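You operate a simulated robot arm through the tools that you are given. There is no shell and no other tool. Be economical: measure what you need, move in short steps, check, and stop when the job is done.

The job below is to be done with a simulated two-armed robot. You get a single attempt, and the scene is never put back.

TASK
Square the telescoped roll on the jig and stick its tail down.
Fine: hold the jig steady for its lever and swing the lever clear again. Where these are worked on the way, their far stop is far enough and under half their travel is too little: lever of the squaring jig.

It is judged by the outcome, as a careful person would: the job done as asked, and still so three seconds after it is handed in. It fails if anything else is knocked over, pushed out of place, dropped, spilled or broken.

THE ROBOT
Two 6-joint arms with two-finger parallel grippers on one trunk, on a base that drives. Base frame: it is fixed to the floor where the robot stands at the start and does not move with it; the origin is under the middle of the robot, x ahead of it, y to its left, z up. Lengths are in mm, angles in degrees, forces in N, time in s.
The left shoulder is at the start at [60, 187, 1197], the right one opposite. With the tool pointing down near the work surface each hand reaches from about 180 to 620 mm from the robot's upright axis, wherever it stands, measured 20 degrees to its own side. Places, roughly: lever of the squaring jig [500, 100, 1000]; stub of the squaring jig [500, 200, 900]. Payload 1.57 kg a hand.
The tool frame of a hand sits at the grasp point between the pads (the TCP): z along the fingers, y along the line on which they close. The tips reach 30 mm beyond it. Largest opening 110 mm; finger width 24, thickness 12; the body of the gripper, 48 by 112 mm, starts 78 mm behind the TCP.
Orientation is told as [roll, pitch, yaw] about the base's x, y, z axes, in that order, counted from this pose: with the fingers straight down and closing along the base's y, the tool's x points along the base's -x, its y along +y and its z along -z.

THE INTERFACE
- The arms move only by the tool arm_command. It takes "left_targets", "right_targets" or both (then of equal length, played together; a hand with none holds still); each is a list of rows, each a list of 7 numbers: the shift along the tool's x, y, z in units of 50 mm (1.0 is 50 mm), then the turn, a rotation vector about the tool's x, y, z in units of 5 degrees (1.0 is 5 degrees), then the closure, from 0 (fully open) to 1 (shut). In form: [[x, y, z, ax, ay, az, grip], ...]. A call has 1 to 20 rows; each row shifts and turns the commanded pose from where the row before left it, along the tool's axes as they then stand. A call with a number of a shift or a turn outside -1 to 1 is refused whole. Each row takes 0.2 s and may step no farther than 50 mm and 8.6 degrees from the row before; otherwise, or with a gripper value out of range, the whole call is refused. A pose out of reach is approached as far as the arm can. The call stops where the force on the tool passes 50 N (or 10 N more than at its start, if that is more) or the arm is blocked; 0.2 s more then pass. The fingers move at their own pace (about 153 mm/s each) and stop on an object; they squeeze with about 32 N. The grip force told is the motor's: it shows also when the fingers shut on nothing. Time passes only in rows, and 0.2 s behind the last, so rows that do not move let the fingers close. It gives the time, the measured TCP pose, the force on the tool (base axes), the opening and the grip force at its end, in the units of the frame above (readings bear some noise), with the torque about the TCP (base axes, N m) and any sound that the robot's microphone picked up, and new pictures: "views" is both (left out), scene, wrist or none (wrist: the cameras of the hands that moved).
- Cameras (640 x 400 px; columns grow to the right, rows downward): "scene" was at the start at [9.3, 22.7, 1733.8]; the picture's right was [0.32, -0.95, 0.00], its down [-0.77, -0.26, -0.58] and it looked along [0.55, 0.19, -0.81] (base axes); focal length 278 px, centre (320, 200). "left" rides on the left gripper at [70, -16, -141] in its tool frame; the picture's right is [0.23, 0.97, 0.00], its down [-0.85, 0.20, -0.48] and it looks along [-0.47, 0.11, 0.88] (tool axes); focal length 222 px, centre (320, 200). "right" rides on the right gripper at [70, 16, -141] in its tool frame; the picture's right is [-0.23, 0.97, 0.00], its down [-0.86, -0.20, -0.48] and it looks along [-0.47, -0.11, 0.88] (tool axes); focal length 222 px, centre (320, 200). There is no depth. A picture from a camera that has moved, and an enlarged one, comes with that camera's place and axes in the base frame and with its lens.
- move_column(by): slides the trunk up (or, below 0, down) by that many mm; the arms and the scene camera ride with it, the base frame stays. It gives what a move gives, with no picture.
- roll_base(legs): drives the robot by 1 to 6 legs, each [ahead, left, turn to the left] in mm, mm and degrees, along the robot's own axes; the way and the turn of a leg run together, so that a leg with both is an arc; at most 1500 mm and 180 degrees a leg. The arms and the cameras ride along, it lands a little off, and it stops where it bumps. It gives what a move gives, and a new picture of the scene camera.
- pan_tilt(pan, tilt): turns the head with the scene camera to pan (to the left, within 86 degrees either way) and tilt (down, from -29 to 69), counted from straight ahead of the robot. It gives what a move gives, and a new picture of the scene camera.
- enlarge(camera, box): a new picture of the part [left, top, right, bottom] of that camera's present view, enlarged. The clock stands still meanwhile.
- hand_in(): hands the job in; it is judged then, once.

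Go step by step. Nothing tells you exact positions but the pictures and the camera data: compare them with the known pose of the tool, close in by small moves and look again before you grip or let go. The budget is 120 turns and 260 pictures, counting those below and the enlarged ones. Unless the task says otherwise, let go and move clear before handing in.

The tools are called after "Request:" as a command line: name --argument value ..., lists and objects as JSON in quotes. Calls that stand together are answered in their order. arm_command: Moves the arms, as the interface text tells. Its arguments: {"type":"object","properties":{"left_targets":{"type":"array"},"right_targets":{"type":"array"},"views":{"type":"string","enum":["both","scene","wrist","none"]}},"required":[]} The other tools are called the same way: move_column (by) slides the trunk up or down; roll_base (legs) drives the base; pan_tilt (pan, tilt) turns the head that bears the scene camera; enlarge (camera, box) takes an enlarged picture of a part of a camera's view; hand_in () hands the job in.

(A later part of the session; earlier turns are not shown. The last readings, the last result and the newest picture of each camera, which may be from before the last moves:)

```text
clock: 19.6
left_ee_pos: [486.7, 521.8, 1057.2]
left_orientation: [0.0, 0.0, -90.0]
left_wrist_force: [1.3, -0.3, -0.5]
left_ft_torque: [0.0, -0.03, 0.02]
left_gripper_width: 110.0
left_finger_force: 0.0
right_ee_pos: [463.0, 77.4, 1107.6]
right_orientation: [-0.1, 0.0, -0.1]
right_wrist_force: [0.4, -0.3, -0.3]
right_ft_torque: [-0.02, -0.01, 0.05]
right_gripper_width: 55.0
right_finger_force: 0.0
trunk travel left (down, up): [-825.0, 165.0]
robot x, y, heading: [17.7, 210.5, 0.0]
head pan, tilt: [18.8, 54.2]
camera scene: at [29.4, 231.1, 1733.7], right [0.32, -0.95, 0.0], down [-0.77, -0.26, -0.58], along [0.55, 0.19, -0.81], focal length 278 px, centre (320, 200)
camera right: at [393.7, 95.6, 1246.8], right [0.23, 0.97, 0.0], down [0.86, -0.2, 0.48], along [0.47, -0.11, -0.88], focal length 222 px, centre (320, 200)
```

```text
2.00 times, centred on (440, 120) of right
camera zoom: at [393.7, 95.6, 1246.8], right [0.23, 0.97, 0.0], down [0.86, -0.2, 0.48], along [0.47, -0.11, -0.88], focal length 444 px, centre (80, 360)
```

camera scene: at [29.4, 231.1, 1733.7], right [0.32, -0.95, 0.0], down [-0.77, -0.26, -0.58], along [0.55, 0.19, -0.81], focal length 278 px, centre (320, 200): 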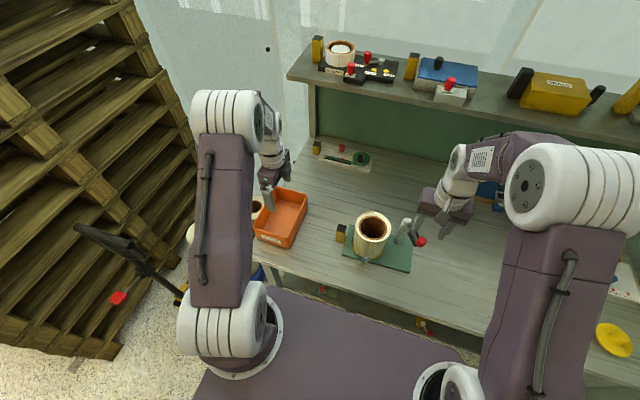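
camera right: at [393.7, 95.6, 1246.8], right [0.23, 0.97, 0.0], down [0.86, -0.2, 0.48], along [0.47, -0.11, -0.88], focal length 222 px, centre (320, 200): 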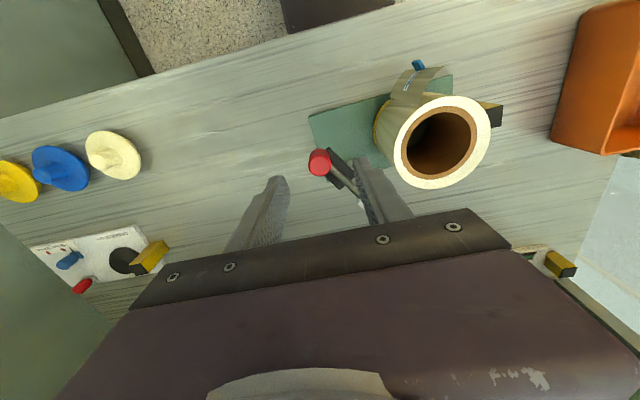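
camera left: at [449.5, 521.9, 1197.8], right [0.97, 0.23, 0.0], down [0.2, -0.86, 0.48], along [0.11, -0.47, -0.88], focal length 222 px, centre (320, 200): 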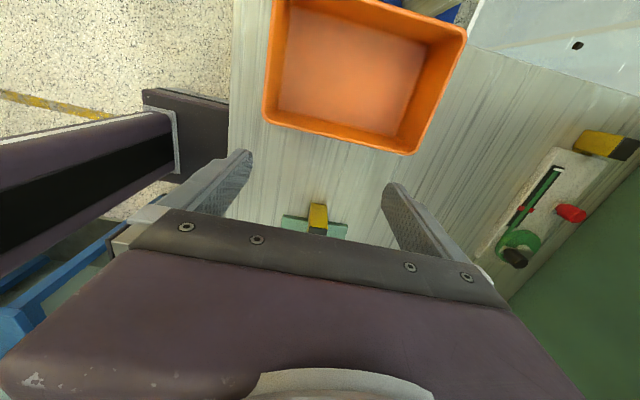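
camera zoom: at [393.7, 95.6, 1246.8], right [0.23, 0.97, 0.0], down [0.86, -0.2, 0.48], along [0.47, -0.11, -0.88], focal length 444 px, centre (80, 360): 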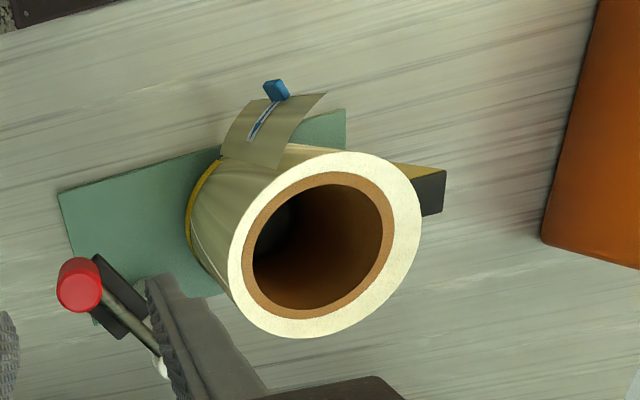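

Request:
arm_command --left_targets '[[-0.83, -0.02, 0, 0, 0, 0, 0.3], [-0.83, -0.02, 0, 0, 0, 0, 0.3], [-0.83, -0.02, 0, 0, 0, 0, 0.3], [-0.83, 0, 0, 0, 0, 0, 0.3], [-0.83, 0, 0, 0, 0, 0, 0.3], [0, 0, 0.6, 0, 0, 0, 0.3], [0, 0, 0.6, 0, 0, 0, 0.3], [0, 0, 0, 0, 0, 0, 0.3]]'

Request:
enlarge --camera "left" --box '[200, 80, 440, 230]'

Request:
enlarge --camera "scene" --box '[320, 190, 440, 290]'

```text
clock: 21.4
left_ee_pos: [482.1, 311.9, 998.5]
left_orientation: [0.0, 0.0, -90.1]
left_wrist_force: [-0.2, 0.1, 0.5]
left_ft_torque: [0.01, -0.03, 0.03]
left_gripper_width: 77.0
left_finger_force: 0.1
right_ee_pos: [462.5, 77.7, 1107.7]
right_orientation: [-0.1, 0.0, 0.0]
right_wrist_force: [0.3, 0.2, 0.2]
right_ft_torque: [-0.01, 0.01, 0.05]
right_gripper_width: 54.7
right_finger_force: 0.0
trunk travel left (down, up): [-825.0, 165.0]
robot x, y, heading: [24.4, 210.1, 0.2]
head pan, tilt: [18.8, 54.2]
camera scene: at [28.4, 229.3, 1733.8], right [0.32, -0.95, 0.0], down [-0.77, -0.26, -0.59], along [0.55, 0.19, -0.81], focal length 278 px, centre (320, 200)
camera left: at [464.9, 383.3, 1138.5], right [0.97, 0.23, 0.0], down [0.2, -0.86, 0.48], along [0.11, -0.47, -0.88], focal length 222 px, centre (320, 200)
```

scene: 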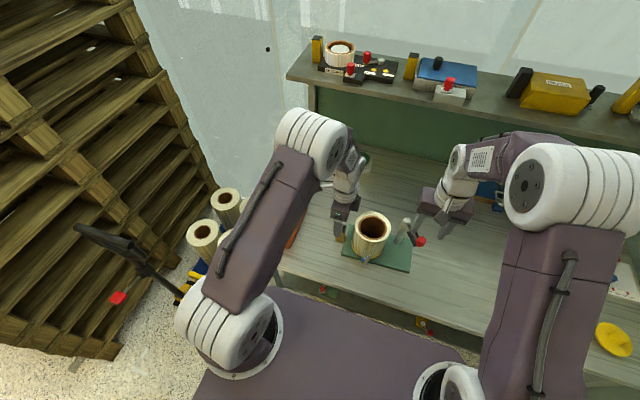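
left: 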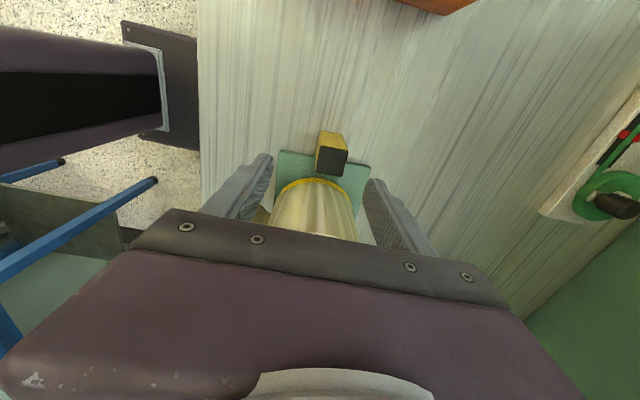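

```text
2.67 times, centred on (320, 155) of left
camera zoom: at [464.9, 383.3, 1138.5], right [0.97, 0.23, 0.0], down [0.2, -0.86, 0.48], along [0.11, -0.47, -0.88], focal length 592 px, centre (320, 320)
```

zoom: 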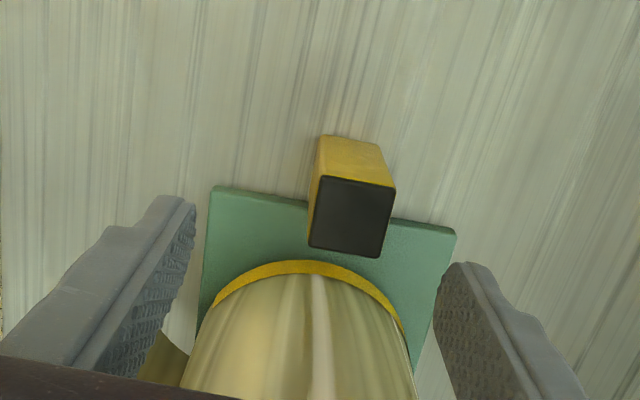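

```text
4.00 times, centred on (380, 240) of scene
camera zoom: at [28.4, 229.3, 1733.8], right [0.32, -0.95, 0.0], down [-0.77, -0.26, -0.59], along [0.55, 0.19, -0.81], focal length 1114 px, centre (80, 40)
```

zoom: 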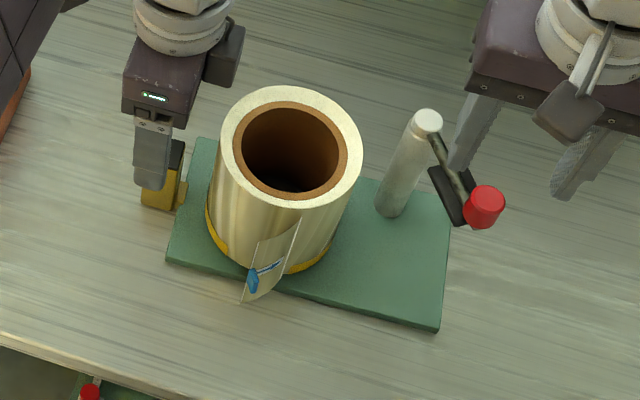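

Request:
arm_command --left_targets '[[0.12, 0.12, 0.4, 0, 0, 0, 0.3], [0, 0, 0.6, 0, 0, 0, 0.3], [0, 0, 0.6, 0, 0, 0, 0.3], [0, 0, 0, 0, 0, 0, 0.3]]' --views "wrist"

Request:
enlarge --camera "scene" --box '[320, 190, 440, 290]'

```text
clock: 22.4
left_ee_pos: [489.1, 319.4, 918.3]
left_orientation: [0.1, 0.0, -90.1]
left_wrist_force: [0.3, 0.3, -0.1]
left_ft_torque: [0.0, -0.02, -0.01]
left_gripper_width: 77.3
left_finger_force: 0.1
right_ee_pos: [462.9, 78.6, 1107.1]
right_orientation: [0.0, -0.1, 0.0]
right_wrist_force: [-0.4, -0.3, 0.1]
right_ft_torque: [0.02, -0.01, 0.0]
right_gripper_width: 54.9
right_finger_force: 0.1
trunk travel left (down, up): [-825.0, 165.0]
robot x, y, heading: [17.8, 208.0, -0.1]
head pan, tilt: [18.8, 54.2]
camera left: at [471.5, 388.8, 1057.9], right [0.97, 0.23, 0.0], down [0.2, -0.86, 0.48], along [0.11, -0.47, -0.88], focal length 222 px, centre (320, 200)
```

left: 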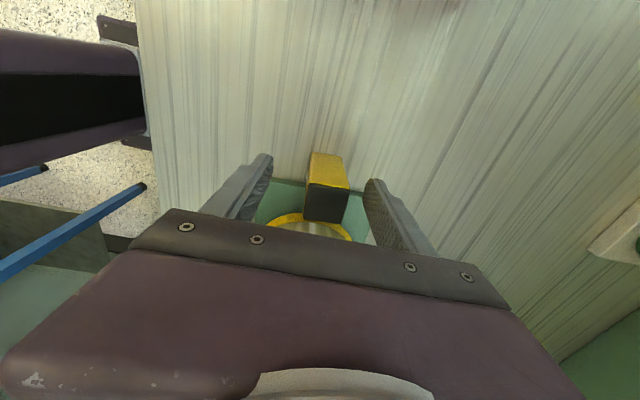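

```text
4.00 times, centred on (380, 240) of scene
camera zoom: at [29.2, 230.3, 1733.8], right [0.32, -0.95, 0.0], down [-0.77, -0.26, -0.58], along [0.55, 0.19, -0.81], focal length 1114 px, centre (80, 40)
```

zoom: 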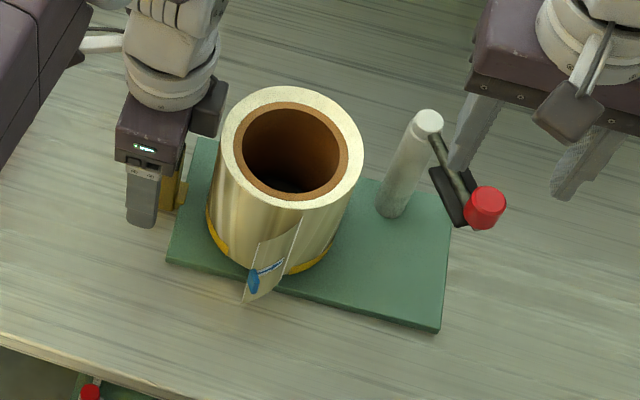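

Request:
arm_command --left_targets '[[0, 0.03, 0, 0, 0, 0, 0.55], [0, 0, 0, 0, 0, 0, 0.7], [0, 0, 0, 0, 0, 0, 0.85], [0, 0, 0, 0, 0, 0, 1], [0, 0, 0, 0, 0, 0, 1]]' --views "wrist"

Request:
enlarge --camera "scene" --box '[320, 190, 440, 290]'

Request:
enlarge --camera "right" --box '[260, 100, 440, 220]'

```text
clock: 23.6
left_ee_pos: [490.9, 318.4, 917.1]
left_orientation: [0.0, 0.0, -90.0]
left_wrist_force: [3.1, 0.8, 0.5]
left_ft_torque: [-0.29, -0.06, 0.45]
left_gripper_width: 30.6
left_finger_force: 32.0
right_ee_pos: [463.1, 77.5, 1105.9]
right_orientation: [0.0, 0.0, 0.0]
right_wrist_force: [0.2, 0.2, 0.2]
right_ft_torque: [-0.02, 0.02, 0.02]
right_gripper_width: 55.0
right_finger_force: 0.0
trunk travel left (down, up): [-825.0, 165.0]
robot x, y, heading: [17.2, 204.6, 0.0]
head pan, tilt: [18.8, 54.2]
camera left: at [474.2, 388.7, 1057.6], right [0.97, 0.23, 0.0], down [0.2, -0.85, 0.48], along [0.11, -0.47, -0.88], focal length 222 px, centre (320, 200)
```

left: 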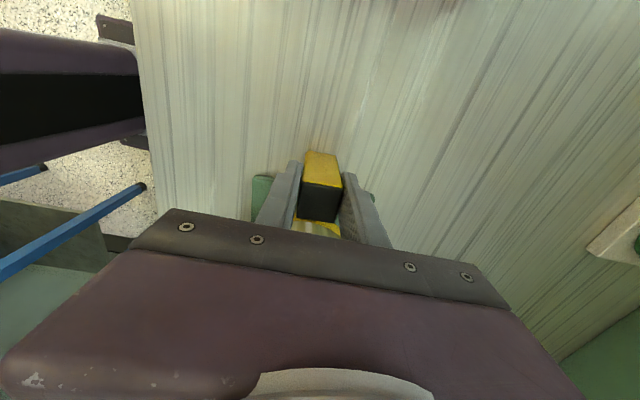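

```text
4.00 times, centred on (380, 240) of scene
camera zoom: at [29.9, 230.2, 1733.8], right [0.32, -0.95, 0.0], down [-0.77, -0.26, -0.58], along [0.55, 0.19, -0.81], focal length 1114 px, centre (80, 40)
```

zoom: 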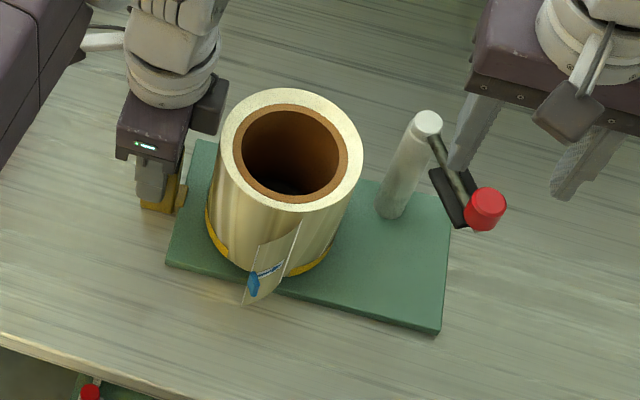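

```text
3.33 times, centred on (350, 160) of right
camera zoom: at [394.2, 95.3, 1246.6], right [0.23, 0.97, 0.0], down [0.86, -0.2, 0.48], along [0.47, -0.11, -0.88], focal length 740 px, centre (220, 333)
```

zoom: 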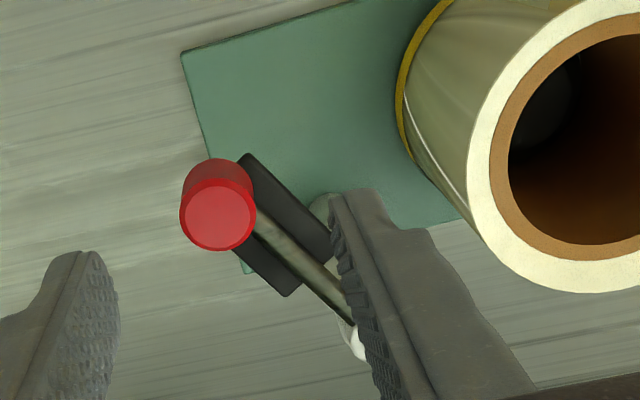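

Request:
arm_command --right_targets '[[-0.25, -0.05, 0, 0, 0, -1, 0.55], [0, 0, 0, 0, 0, -1, 0.55], [0, 0, 0, 0, 0, -1, 0.55], [0, 0, 0, 0, 0, -1, 0.55], [0, 0, 0, 0, 0, -1, 0.55], [0, 0, 0, 0, 0, -1, 0.55], [0, 0, 0.4, 0, 0, -1, 0.55], [0, 0, 0.4, 0, 0, -0.2, 0.55], [0, 0, 0, 0, 0, 0, 0.55]]'

Request:
enlarge --camera "right" --box '[220, 80, 460, 230]'

Request:
enlarge --camera "scene" --box '[360, 190, 480, 280]'

```text
clock: 25.6
left_ee_pos: [490.7, 317.6, 917.4]
left_orientation: [0.0, -0.1, -90.0]
left_wrist_force: [0.0, 0.0, 0.4]
left_ft_torque: [0.06, 0.07, -0.11]
left_gripper_width: 29.8
left_finger_force: 32.3
right_ee_pos: [474.5, 75.4, 1065.1]
right_orientation: [-0.1, 0.0, 36.0]
right_wrist_force: [0.3, -0.4, 0.7]
right_ft_torque: [0.04, -0.01, 0.02]
right_gripper_width: 49.5
right_finger_force: 0.1
trunk travel left (down, up): [-825.0, 165.0]
robot x, y, heading: [21.1, 205.7, 0.3]
head pan, tilt: [18.8, 54.2]
camera scene: at [29.3, 230.0, 1733.7], right [0.32, -0.95, 0.0], down [-0.77, -0.26, -0.58], along [0.55, 0.19, -0.81], focal length 278 px, centre (320, 200)
camera right: at [409.1, 48.2, 1206.0], right [-0.39, 0.92, 0.0], down [0.81, 0.34, 0.48], along [0.44, 0.19, -0.88], focal length 222 px, centre (320, 200)
```

scene: 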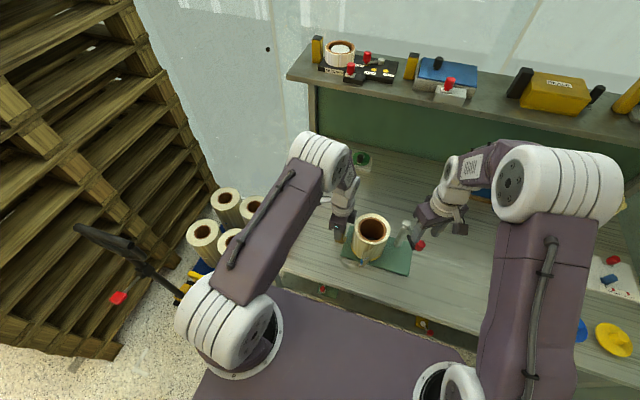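
right: 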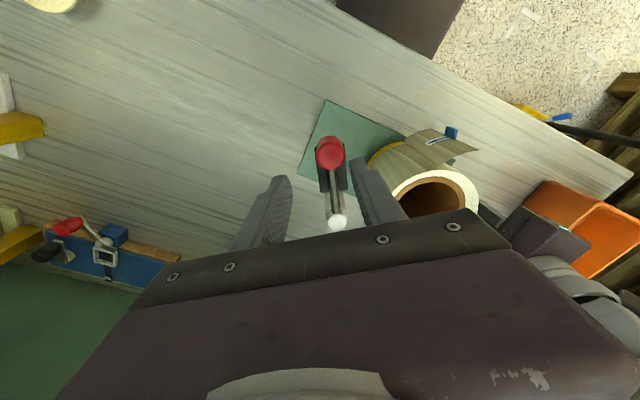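

```text
2.67 times, centred on (340, 155) of right
camera zoom: at [409.1, 48.2, 1206.0], right [-0.39, 0.92, 0.0], down [0.81, 0.34, 0.48], along [0.44, 0.19, -0.88], focal length 592 px, centre (267, 320)
```

zoom: 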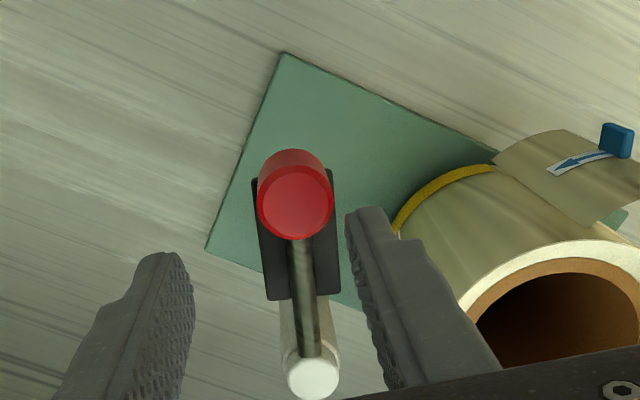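

```text
4.44 times, centred on (420, 235) of scene
camera zoom: at [29.3, 230.0, 1733.7], right [0.32, -0.95, 0.0], down [-0.77, -0.26, -0.58], along [0.55, 0.19, -0.81], focal length 1238 px, centre (-124, 44)
```

zoom: 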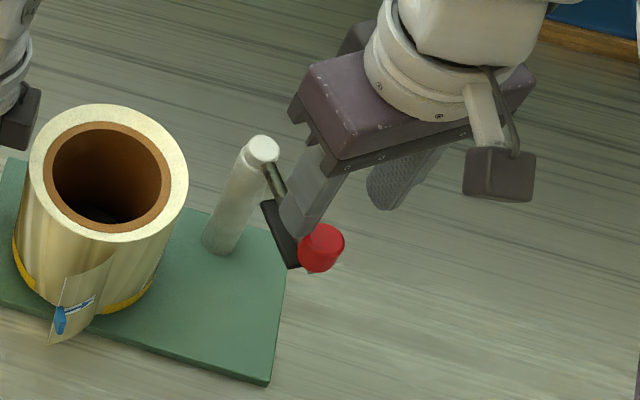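

Request:
arm_command --right_targets '[[0.14, 0.18, 0.15, 0, 0, 0, 0.55], [0, 0, 0, 0, 0, 0, 0.55]]' --views "none"

Request:
enlarge --camera "right" --box '[220, 80, 460, 230]'

Request:
enlarge --camera "scene" --box '[390, 200, 460, 260]'

```text
clock: 26.1
left_ee_pos: [490.8, 318.2, 918.1]
left_orientation: [-0.1, -0.1, -90.0]
left_wrist_force: [0.1, -0.7, -0.3]
left_ft_torque: [0.15, 0.0, -0.04]
left_gripper_width: 29.6
left_finger_force: 31.8
right_ee_pos: [463.2, 77.5, 1058.9]
right_orientation: [0.0, -0.1, 36.0]
right_wrist_force: [-0.1, -0.2, 1.2]
right_ft_torque: [-0.02, 0.0, -0.02]
right_gripper_width: 49.7
right_finger_force: 0.0
trunk travel left (down, up): [-825.0, 165.0]
robot x, y, heading: [19.0, 208.4, 0.1]
head pan, tilt: [18.8, 54.2]
```

```text
2.67 times, centred on (340, 155) of right
camera zoom: at [397.3, 51.0, 1198.9], right [-0.39, 0.92, 0.0], down [0.81, 0.34, 0.48], along [0.44, 0.19, -0.88], focal length 592 px, centre (267, 320)
```

zoom: 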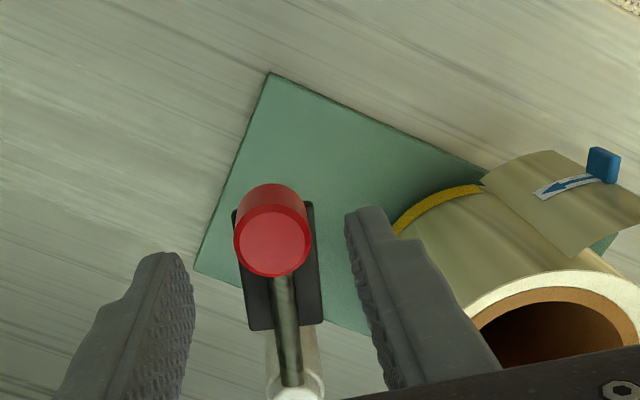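

```text
6.67 times, centred on (425, 230) of scene
camera zoom: at [29.3, 230.0, 1733.7], right [0.32, -0.95, 0.0], down [-0.77, -0.26, -0.58], along [0.55, 0.19, -0.81], focal length 1856 px, centre (-380, 0)
```

zoom: 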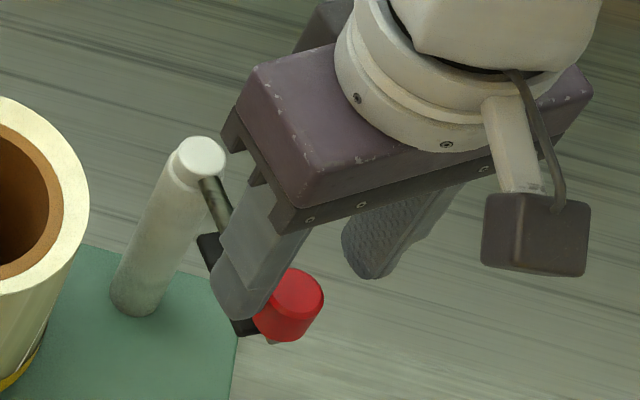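

Request:
arm_command --right_targets '[[0, 0.02, 0.3, 0, 0, 0, 0.62], [0, 0, 0.34, 0, 0, 0, 0.68], [0, 0, 0, 0, 0, 0, 0.68]]' --views "none"

Request:
enlarge --camera "right" --box '[220, 80, 460, 230]'

Request:
enlarge --camera "scene" --box '[390, 200, 460, 260]'

```text
clock: 26.9
left_ee_pos: [490.0, 318.3, 918.2]
left_orientation: [0.0, 0.0, -90.0]
left_wrist_force: [-1.0, -0.4, -0.7]
left_ft_torque: [0.07, 0.08, 0.0]
left_gripper_width: 29.7
left_finger_force: 31.8
right_ee_pos: [461.8, 79.9, 1026.3]
right_orientation: [0.0, -0.1, 35.9]
right_wrist_force: [-0.3, 0.1, 0.8]
right_ft_torque: [-0.01, 0.02, -0.02]
right_gripper_width: 35.0
right_finger_force: 0.1
trunk travel left (down, up): [-825.0, 165.0]
robot x, y, heading: [20.7, 204.1, 0.2]
head pan, tilt: [18.8, 54.2]
```

```text
2.67 times, centred on (340, 155) of right
camera zoom: at [396.7, 52.0, 1167.4], right [-0.39, 0.92, 0.0], down [0.81, 0.34, 0.48], along [0.44, 0.19, -0.88], focal length 592 px, centre (267, 320)
```

zoom: 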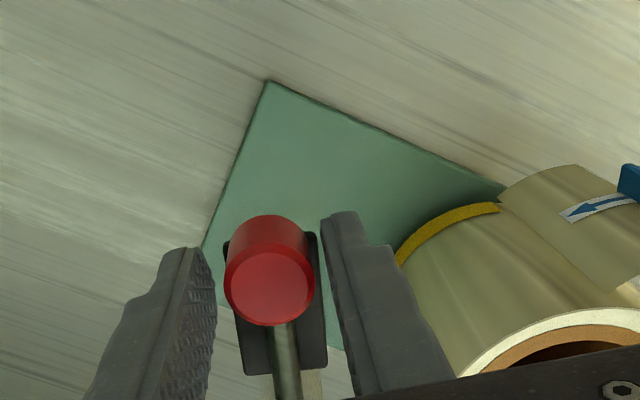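

```text
6.67 times, centred on (425, 230) of scene
camera zoom: at [29.4, 230.1, 1733.7], right [0.32, -0.95, 0.0], down [-0.77, -0.26, -0.58], along [0.55, 0.19, -0.81], focal length 1856 px, centre (-380, 0)
```

zoom: 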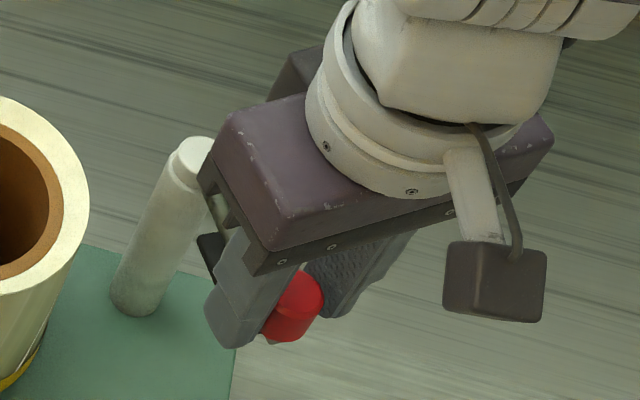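

Request:
arm_command --right_targets '[[-0.0175, 0.133, 0, 0, 0, 1, 0.68], [-0.0175, 0.133, 0, 0, 0, 1, 0.68], [-0.0175, 0.133, 0, 0, 0, 1, 0.68], [-0.0175, 0.133, 0, 0, 0, 1, 0.68], [-0.0175, 0.133, 0, 0, 0, 1, 0.68], [-0.0175, 0.133, 0, 0, 0, 1, 0.68]]' --views "none"

Request:
enlarge --camera "right" --box '[220, 80, 460, 230]'

Request:
enlarge --camera "scene" --box '[350, 190, 450, 270]'

```text
clock: 28.4
left_ee_pos: [491.2, 317.5, 917.2]
left_orientation: [0.0, -0.1, -90.0]
left_wrist_force: [-0.4, 6.0, 0.0]
left_ft_torque: [0.12, -0.09, -0.19]
left_gripper_width: 29.6
left_finger_force: 31.9
right_ee_pos: [451.6, 116.5, 1026.9]
right_orientation: [0.0, 0.0, 6.0]
right_wrist_force: [0.0, -4.1, 1.0]
right_ft_torque: [-0.01, -0.01, 0.0]
right_gripper_width: 39.4
right_finger_force: 1.7
trunk travel left (down, up): [-825.0, 165.0]
robot x, y, heading: [20.9, 208.2, -0.2]
head pan, tilt: [18.8, 54.2]
```

```text
2.67 times, centred on (340, 155) of right
camera zoom: at [381.3, 127.4, 1167.7], right [0.13, 0.99, 0.0], down [0.87, -0.11, 0.48], along [0.47, -0.06, -0.88], focal length 592 px, centre (267, 320)
```

zoom: 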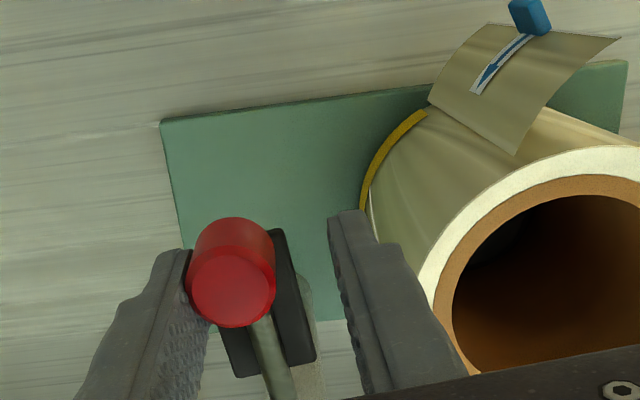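

```text
5.00 times, centred on (400, 230) of scene
camera zoom: at [29.5, 230.3, 1733.7], right [0.32, -0.95, 0.0], down [-0.77, -0.26, -0.58], along [0.55, 0.19, -0.81], focal length 1392 px, centre (-80, 50)
```

zoom: 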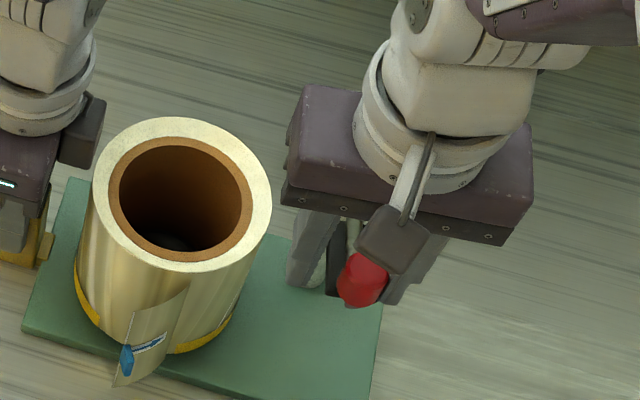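

Request:
arm_command --right_targets '[[-0.006, 0.134, 0, 0, 0, 1, 0.74], [-0.006, 0.134, 0, 0, 0, 1, 0.74], [-0.006, 0.134, 0, 0, 0, 1, 0.74], [-0.006, 0.134, 0, 0, 0, 1, 0.74], [-0.006, 0.134, 0, 0, 0, 1, 0.74], [-0.006, 0.134, 0, 0, 0, 1, 0.74]]' --views "none"

Request:
enlarge --camera "right" --box '[220, 80, 460, 230]'

Request:
enlarge --camera "scene" --box '[350, 190, 450, 270]'

```text
clock: 29.8
left_ee_pos: [490.9, 318.7, 918.8]
left_orientation: [0.0, 0.0, -90.0]
left_wrist_force: [0.0, 5.1, 0.4]
left_ft_torque: [0.0, 0.04, -0.16]
left_gripper_width: 29.7
left_finger_force: 32.0
right_ee_pos: [457.7, 156.3, 1027.2]
right_orientation: [-0.2, 0.0, -24.1]
right_wrist_force: [-0.3, -4.8, 0.7]
right_ft_torque: [-0.04, 0.01, 0.03]
right_gripper_width: 32.3
right_finger_force: 1.7
trunk travel left (down, up): [-825.0, 165.0]
robot x, y, heading: [18.8, 209.1, 0.3]
head pan, tilt: [18.8, 54.2]
```

```text
2.67 times, centred on (340, 155) of right
camera zoom: at [401.3, 200.8, 1167.8], right [0.6, 0.8, 0.0], down [0.7, -0.53, 0.48], along [0.38, -0.29, -0.88], focal length 592 px, centre (267, 320)
```

zoom: 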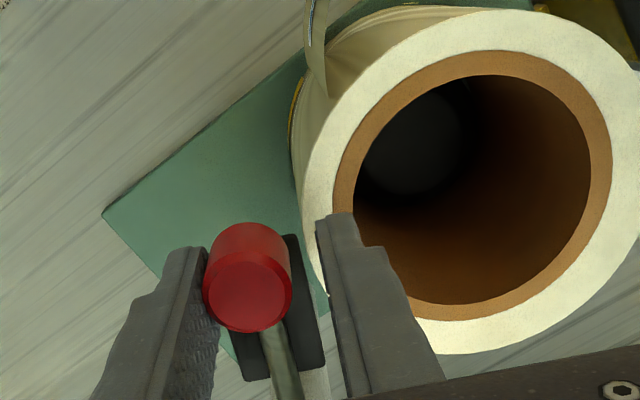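

```text
5.00 times, centred on (400, 230) of scene
camera zoom: at [29.5, 230.2, 1733.7], right [0.32, -0.95, 0.0], down [-0.77, -0.26, -0.58], along [0.55, 0.19, -0.81], focal length 1392 px, centre (-80, 50)
```

zoom: 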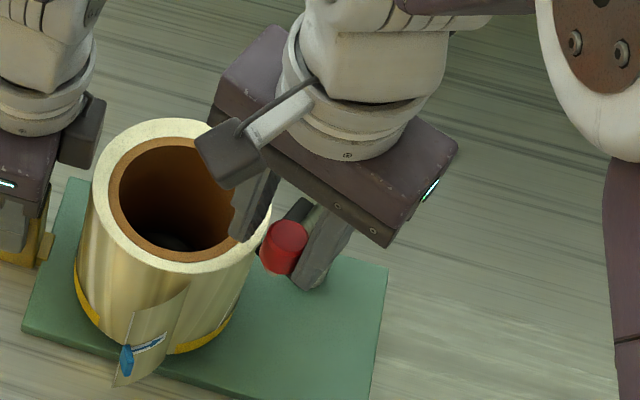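

Request:
arm_command --right_targets '[[-0.006, 0.134, 0, 0, 0, 1, 0.74], [-0.006, 0.134, 0, 0, 0, 1, 0.74], [-0.006, 0.134, 0, 0, 0, 1, 0.74], [-0.006, 0.134, 0, 0, 0, 1, 0.74], [-0.006, 0.134, 0, 0, 0, 1, 0.74], [-0.006, 0.134, 0, 0, 0, 1, 0.74]]' --views "none"

Request:
enlarge --camera "right" --box '[220, 80, 460, 230]'

Request:
enlarge --camera "scene" --box '[350, 190, 450, 270]'

```text
clock: 31.1
left_ee_pos: [491.0, 319.9, 917.6]
left_orientation: [0.0, 0.0, -90.0]
left_wrist_force: [2.3, 3.8, -2.2]
left_ft_torque: [0.03, 0.05, 0.13]
left_gripper_width: 29.5
left_finger_force: 31.6
right_ee_pos: [484.5, 187.4, 1028.0]
right_orientation: [0.0, 0.0, -54.1]
right_wrist_force: [-2.7, -2.8, 1.7]
right_ft_torque: [-0.07, 0.06, -0.01]
right_gripper_width: 32.3
right_finger_force: 2.6
trunk travel left (down, up): [-825.0, 165.0]
robot x, y, heading: [16.0, 209.9, 0.1]
head pan, tilt: [18.8, 54.2]
```

```text
2.67 times, centred on (340, 155) of right
camera zoom: at [456.3, 255.1, 1167.9], right [0.92, 0.39, 0.0], down [0.34, -0.81, 0.48], along [0.18, -0.44, -0.88], focal length 592 px, centre (267, 320)
```

zoom: 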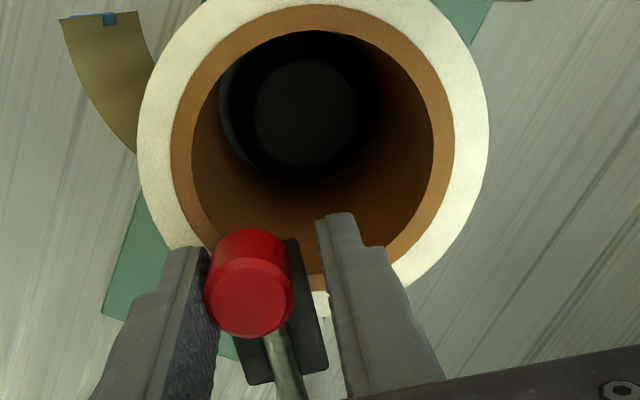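

```text
5.00 times, centred on (400, 230) of scene
camera zoom: at [29.5, 230.2, 1733.8], right [0.32, -0.95, 0.0], down [-0.77, -0.26, -0.58], along [0.55, 0.19, -0.81], focal length 1392 px, centre (-80, 50)
```

zoom: 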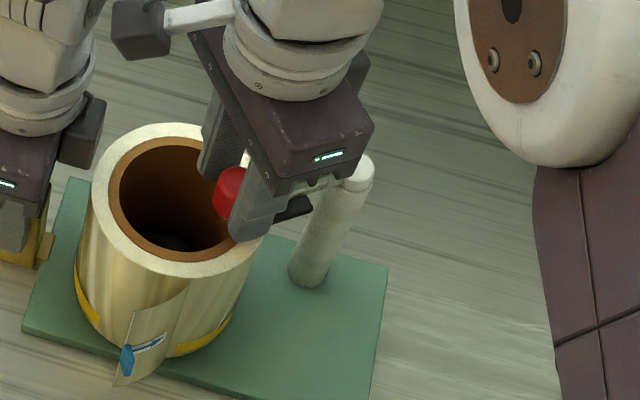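

Request:
arm_command --right_targets '[[0.0035, 0.134, 0, 0, 0, -0.6, 0.74], [-0.015, 0.133, 0, 0, 0, -0.6, 0.74], [-0.034, 0.13, 0, 0, 0, -0.6, 0.74], [-0.051, 0.124, 0, 0, 0, -0.6, 0.74]]' --views "none"

Request:
enlarge --camera "right" --box '[220, 80, 460, 230]'

Request:
enlarge --camera "scene" --box '[330, 180, 430, 260]'

```text
clock: 32.1
left_ee_pos: [491.3, 318.4, 917.4]
left_orientation: [0.2, -0.1, -89.9]
left_wrist_force: [4.9, 1.3, -0.8]
left_ft_torque: [-0.32, 0.26, 0.57]
left_gripper_width: 29.6
left_finger_force: 32.2
right_ee_pos: [506.5, 200.7, 1026.8]
right_orientation: [-0.2, 0.0, -42.0]
right_wrist_force: [-4.8, -0.3, -1.1]
right_ft_torque: [-0.03, 0.15, -0.09]
right_gripper_width: 32.3
right_finger_force: 2.1
trunk travel left (down, up): [-825.0, 165.0]
robot x, y, heading: [15.9, 210.4, 0.1]
head pan, tilt: [18.8, 54.2]
```

```text
2.67 times, centred on (340, 155) of right
camera zoom: at [466.1, 260.8, 1167.6], right [0.82, 0.57, 0.0], down [0.5, -0.72, 0.48], along [0.27, -0.39, -0.88], focal length 592 px, centre (267, 320)
```

zoom: 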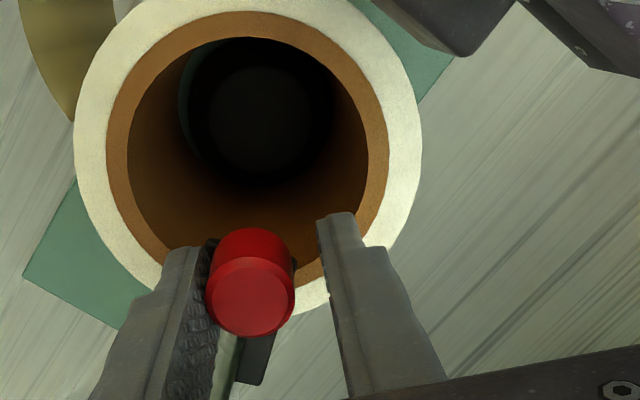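

```text
5.00 times, centred on (380, 220) of scene
camera zoom: at [29.8, 230.4, 1733.7], right [0.32, -0.95, 0.0], down [-0.77, -0.26, -0.58], along [0.55, 0.19, -0.81], focal length 1392 px, centre (20, 100)
```

zoom: 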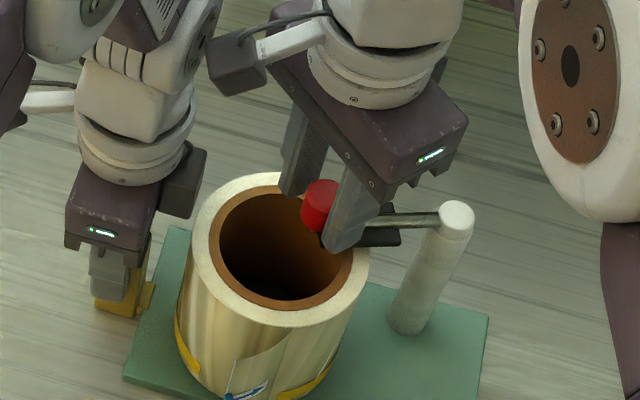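

Request:
arm_command --right_targets '[[-0.068, 0.1155, 0, 0, 0, -0.5, 0.74], [-0.0816, 0.106, 0, 0, 0, -0.4, 0.74], [-0.094, 0.0956, 0, 0, 0, -0.4, 0.74]]' --views "none"

Request:
enlarge --camera "right" --box '[220, 80, 460, 230]'

Request:
enlarge --camera "scene" --box '[330, 180, 430, 260]'

```text
clock: 33.0
left_ee_pos: [490.0, 319.0, 917.2]
left_orientation: [0.1, 0.0, -90.0]
left_wrist_force: [9.4, 4.0, -1.2]
left_ft_torque: [-0.24, 0.57, 1.07]
left_gripper_width: 32.5
left_finger_force: 31.8
right_ee_pos: [524.1, 204.0, 1028.7]
right_orientation: [-0.1, 0.0, -35.4]
right_wrist_force: [-10.8, -5.0, 3.5]
right_ft_torque: [-0.29, 0.3, -0.14]
right_gripper_width: 37.7
right_finger_force: 4.8
trunk travel left (down, up): [-825.0, 165.0]
robot x, y, heading: [20.1, 206.1, -0.2]
head pan, tilt: [18.8, 54.2]
```

```text
2.67 times, centred on (340, 155) of right
camera zoom: at [478.8, 259.8, 1168.3], right [0.75, 0.66, 0.0], down [0.58, -0.66, 0.48], along [0.32, -0.36, -0.88], focal length 592 px, centre (267, 320)
```

zoom: 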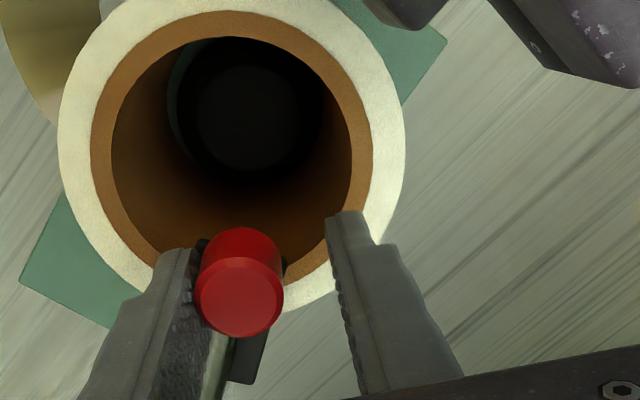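

```text
5.00 times, centred on (380, 220) of scene
camera zoom: at [28.8, 230.1, 1733.8], right [0.32, -0.95, 0.0], down [-0.77, -0.26, -0.58], along [0.55, 0.19, -0.81], focal length 1392 px, centre (20, 100)
```

zoom: 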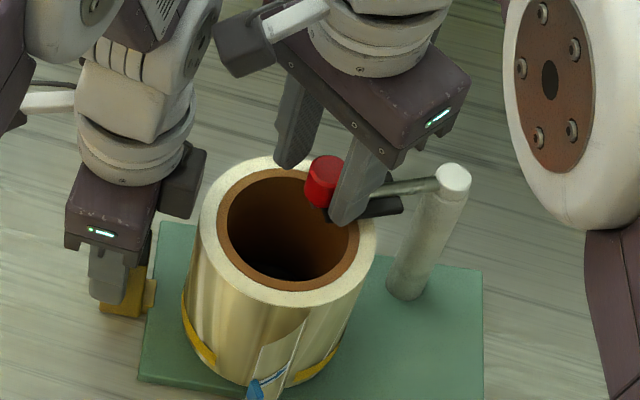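

Request:
arm_command --right_targets '[[0.098, -0.091, 0, 0, 0, 0.4, 0.74], [0.086, -0.1027, 0, 0, 0, 0.4, 0.74], [0.073, -0.112, 0, 0, 0, 0.5, 0.74], [0, 0, 0, 0, 0, 0, 0.74]]' --views "none"

Request:
enlarge --camera "right" --box '[220, 80, 460, 230]'

Request:
enlarge --camera "scene" --box '[330, 180, 430, 260]'

```text
clock: 34.0
left_ee_pos: [491.2, 318.8, 917.9]
left_orientation: [0.0, 0.1, -90.0]
left_wrist_force: [0.3, -1.3, 1.1]
left_ft_torque: [-0.11, -0.2, 0.37]
left_gripper_width: 31.3
left_finger_force: 31.1
right_ee_pos: [506.0, 201.2, 1027.7]
right_orientation: [0.0, 0.0, -42.0]
right_wrist_force: [0.5, 1.0, 0.4]
right_ft_torque: [-0.01, 0.0, 0.04]
right_gripper_width: 29.6
right_finger_force: 0.8
trunk travel left (down, up): [-825.0, 165.0]
robot x, y, heading: [21.4, 206.9, 0.1]
head pan, tilt: [18.8, 54.2]
```

```text
2.67 times, centred on (340, 155) of right
camera zoom: at [465.3, 261.4, 1167.9], right [0.82, 0.57, 0.0], down [0.5, -0.72, 0.48], along [0.27, -0.39, -0.88], focal length 592 px, centre (267, 320)
```

zoom: 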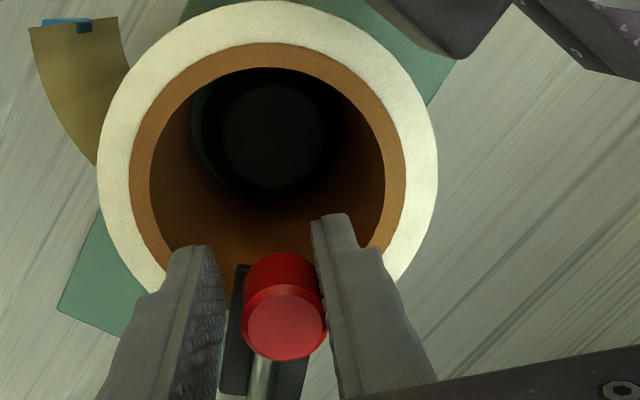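

```text
5.00 times, centred on (380, 220) of scene
camera zoom: at [29.2, 230.3, 1733.7], right [0.32, -0.95, 0.0], down [-0.77, -0.26, -0.58], along [0.55, 0.19, -0.81], focal length 1392 px, centre (20, 100)
```

zoom: 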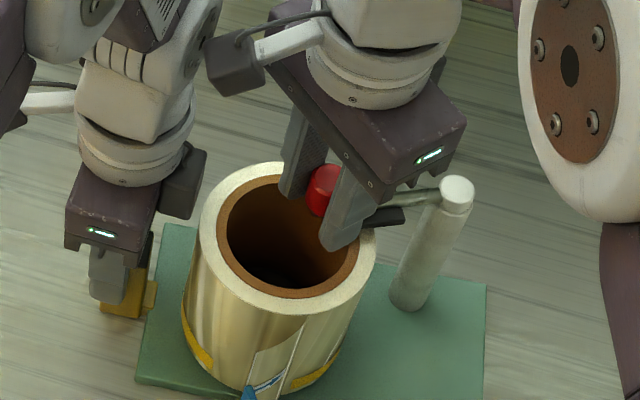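

Request:
enlarge --camera "scene" --box '[350, 205, 420, 265]'

Request:
enlarge --camera "right" --box '[250, 70, 400, 200]'

```text
6.67 times, centred on (385, 235) of scene
camera zoom: at [29.2, 230.3, 1733.7], right [0.32, -0.95, 0.0], down [-0.77, -0.26, -0.58], along [0.55, 0.19, -0.81], focal length 1856 px, centre (-113, -33)
```

zoom: 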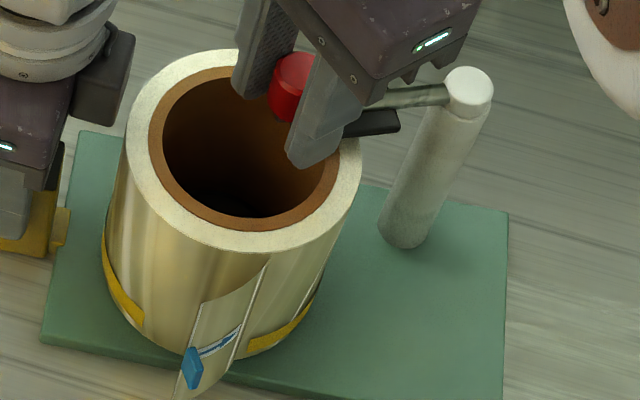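

```text
3.08 times, centred on (325, 135) of right
camera zoom: at [465.3, 261.4, 1167.9], right [0.82, 0.57, 0.0], down [0.5, -0.72, 0.48], along [0.27, -0.39, -0.88], focal length 684 px, centre (305, 400)
```

zoom: 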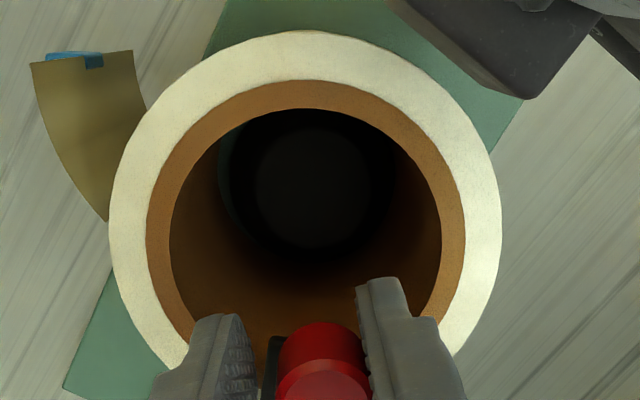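

Request:
arm_command --right_targets '[[0.064, -0.118, 0, 0, 0, 0, 0.74], [0.053, -0.123, 0, 0, 0, 0, 0.74], [0.0425, -0.127, 0, 0, 0, 0, 0.74], [0.031, -0.13, 0, 0, 0, 0, 0.74], [0.02, -0.1325, 0, 0, 0, 0, 0.74], [0.008, -0.134, 0, 0, 0, 0, 0.74], [0.0035, -0.134, 0, 0, 0, -1, 0.74], [0.0035, -0.134, 0, 0, 0, -1, 0.74], [0.0035, -0.134, 0, 0, 0, -1, 0.74], [0.0035, -0.134, 0, 0, 0, -1, 0.74]]' --views "none"

Request:
enlarge --camera "right" --box '[220, 80, 460, 230]'

Request:
enlarge --camera "scene" --box '[350, 200, 430, 265]'

```text
clock: 36.1
left_ee_pos: [491.8, 317.6, 916.3]
left_orientation: [0.0, 0.1, -90.0]
left_wrist_force: [-0.2, -6.9, 0.3]
left_ft_torque: [0.11, 0.02, 0.28]
left_gripper_width: 29.8
left_finger_force: 32.4
right_ee_pos: [458.1, 159.7, 1027.6]
right_orientation: [0.1, 0.0, -21.9]
right_wrist_force: [1.1, 4.1, 1.2]
right_ft_torque: [0.15, -0.03, 0.04]
right_gripper_width: 32.4
right_finger_force: 1.6
trunk travel left (down, up): [-825.0, 165.0]
robot x, y, heading: [23.6, 205.3, -0.0]
head pan, tilt: [18.8, 54.2]
```

```text
2.67 times, centred on (340, 155) of right
camera zoom: at [398.8, 200.7, 1168.5], right [0.57, 0.82, 0.0], down [0.72, -0.5, 0.48], along [0.39, -0.27, -0.88], focal length 592 px, centre (267, 320)
```

zoom: 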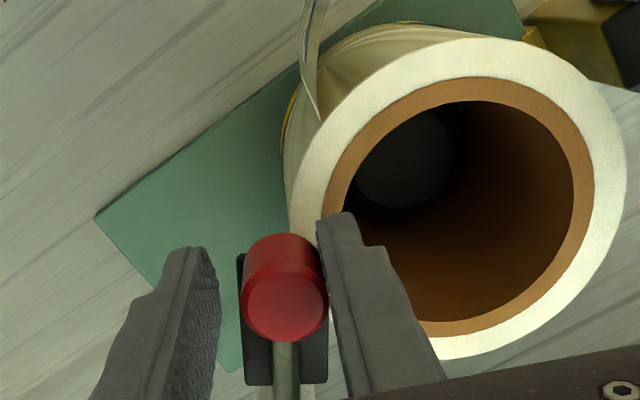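

```text
6.15 times, centred on (390, 232) of scene
camera zoom: at [29.6, 229.8, 1733.8], right [0.32, -0.95, 0.0], down [-0.77, -0.26, -0.58], along [0.55, 0.19, -0.81], focal length 1714 px, centre (-111, 0)
```

zoom: 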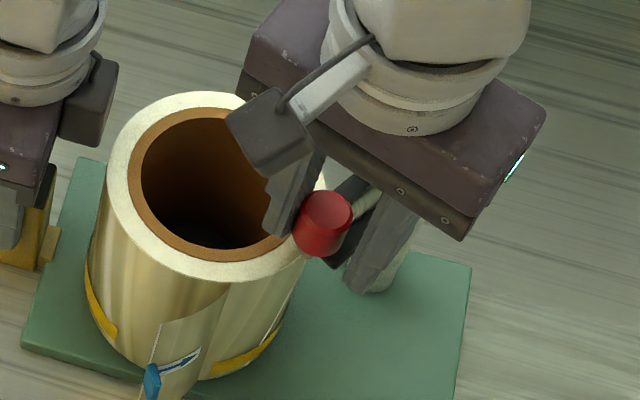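

Request:
arm_command --right_targets '[[0.0035, -0.134, 0, 0, 0, -1, 0.74], [0.0035, -0.134, 0, 0, 0, -1, 0.74], [0.0035, -0.134, 0, 0, 0, -1, 0.74], [0.0035, -0.134, 0, 0, 0, -1, 0.74], [0.0035, -0.134, 0, 0, 0, -1, 0.74], [0.0035, -0.134, 0, 0, 0, -1, 0.74], [0.0035, -0.134, 0, 0, 0, -1, 0.74], [0.0035, -0.134, 0, 0, 0, -1, 0.74]]' --views "none"

Request:
enlarge --camera "right" --box '[220, 80, 460, 230]'

Request:
enlarge --camera "scene" --box '[320, 190, 440, 290]'

```text
clock: 38.0
left_ee_pos: [491.0, 318.0, 917.1]
left_orientation: [0.1, 0.0, -90.0]
left_wrist_force: [2.7, -4.4, -0.7]
left_ft_torque: [0.16, 0.23, 0.56]
left_gripper_width: 29.7
left_finger_force: 31.6
right_ee_pos: [452.7, 107.1, 1027.1]
right_orientation: [0.1, 0.2, 18.1]
right_wrist_force: [-3.5, 4.2, -0.7]
right_ft_torque: [0.04, 0.07, 0.05]
right_gripper_width: 33.5
right_finger_force: 2.1
trunk travel left (down, up): [-825.0, 165.0]
robot x, y, heading: [21.3, 206.1, -0.1]
head pan, tilt: [18.8, 54.2]
```

```text
2.67 times, centred on (340, 155) of right
camera zoom: at [381.1, 102.1, 1168.0], right [-0.09, 1.0, 0.0], down [0.88, 0.08, 0.48], along [0.48, 0.04, -0.88], focal length 592 px, centre (267, 320)
```

zoom: 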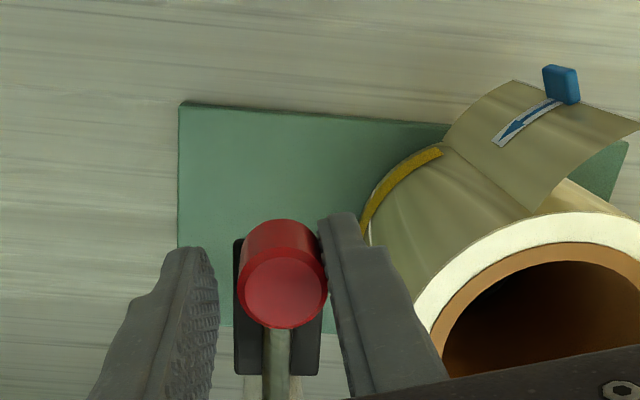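

```text
4.00 times, centred on (380, 240) of scene
camera zoom: at [29.5, 230.2, 1733.7], right [0.32, -0.95, 0.0], down [-0.77, -0.26, -0.58], along [0.55, 0.19, -0.81], focal length 1114 px, centre (80, 40)
```

zoom: 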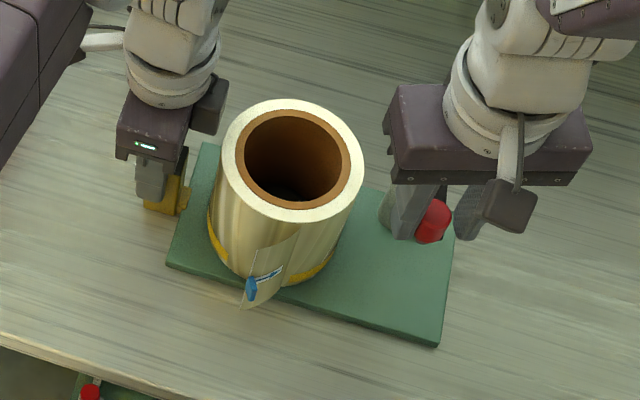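

Request:
arm_command --right_targets '[[0.0035, -0.134, 0, 0, 0, -1, 0.74], [0.0035, -0.134, 0, 0, 0, -1, 0.74], [0.0035, -0.1, 0, 0, 0, -0.5, 0.74], [0, 0.1, 0, 0, 0, 0, 0.65], [0, 0, 0, 0, 0, 0, 0.55]]' --views "none"

Request:
enlarge --camera "right" --box '[220, 80, 460, 230]'

Request:
enlarge --camera "scene" --box '[320, 190, 440, 290]'

```text
clock: 39.1
left_ee_pos: [489.9, 319.5, 917.3]
left_orientation: [0.0, 0.0, -90.1]
left_wrist_force: [2.2, 0.6, 0.0]
left_ft_torque: [-0.02, -0.03, 0.22]
left_gripper_width: 29.7
left_finger_force: 32.5
right_ee_pos: [456.1, 92.3, 1028.5]
right_orientation: [0.0, 0.0, 30.5]
right_wrist_force: [-0.5, 0.3, -0.4]
right_ft_torque: [0.05, 0.01, 0.01]
right_gripper_width: 49.5
right_finger_force: 0.1
trunk travel left (down, up): [-825.0, 165.0]
robot x, y, heading: [22.2, 210.4, -0.2]
head pan, tilt: [18.8, 54.2]
```

```text
2.67 times, centred on (340, 155) of right
camera zoom: at [388.0, 73.7, 1168.2], right [-0.3, 0.95, 0.0], down [0.84, 0.26, 0.48], along [0.46, 0.14, -0.88], focal length 592 px, centre (267, 320)
```

zoom: 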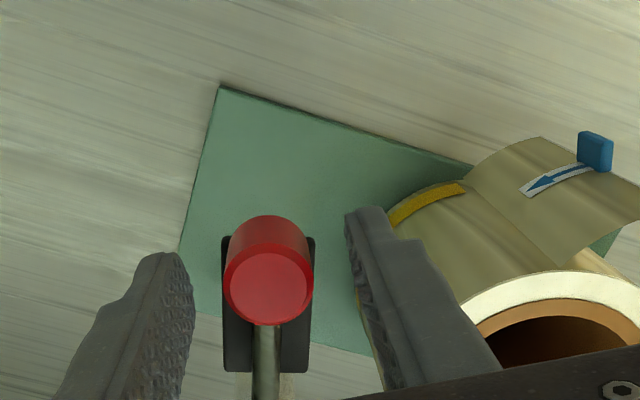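

```text
4.00 times, centred on (380, 240) of scene
camera zoom: at [29.9, 230.4, 1733.8], right [0.32, -0.95, 0.0], down [-0.77, -0.26, -0.58], along [0.55, 0.19, -0.81], focal length 1114 px, centre (80, 40)
```

zoom: 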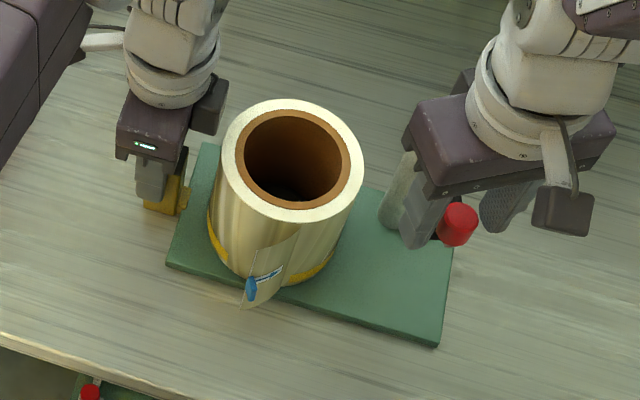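

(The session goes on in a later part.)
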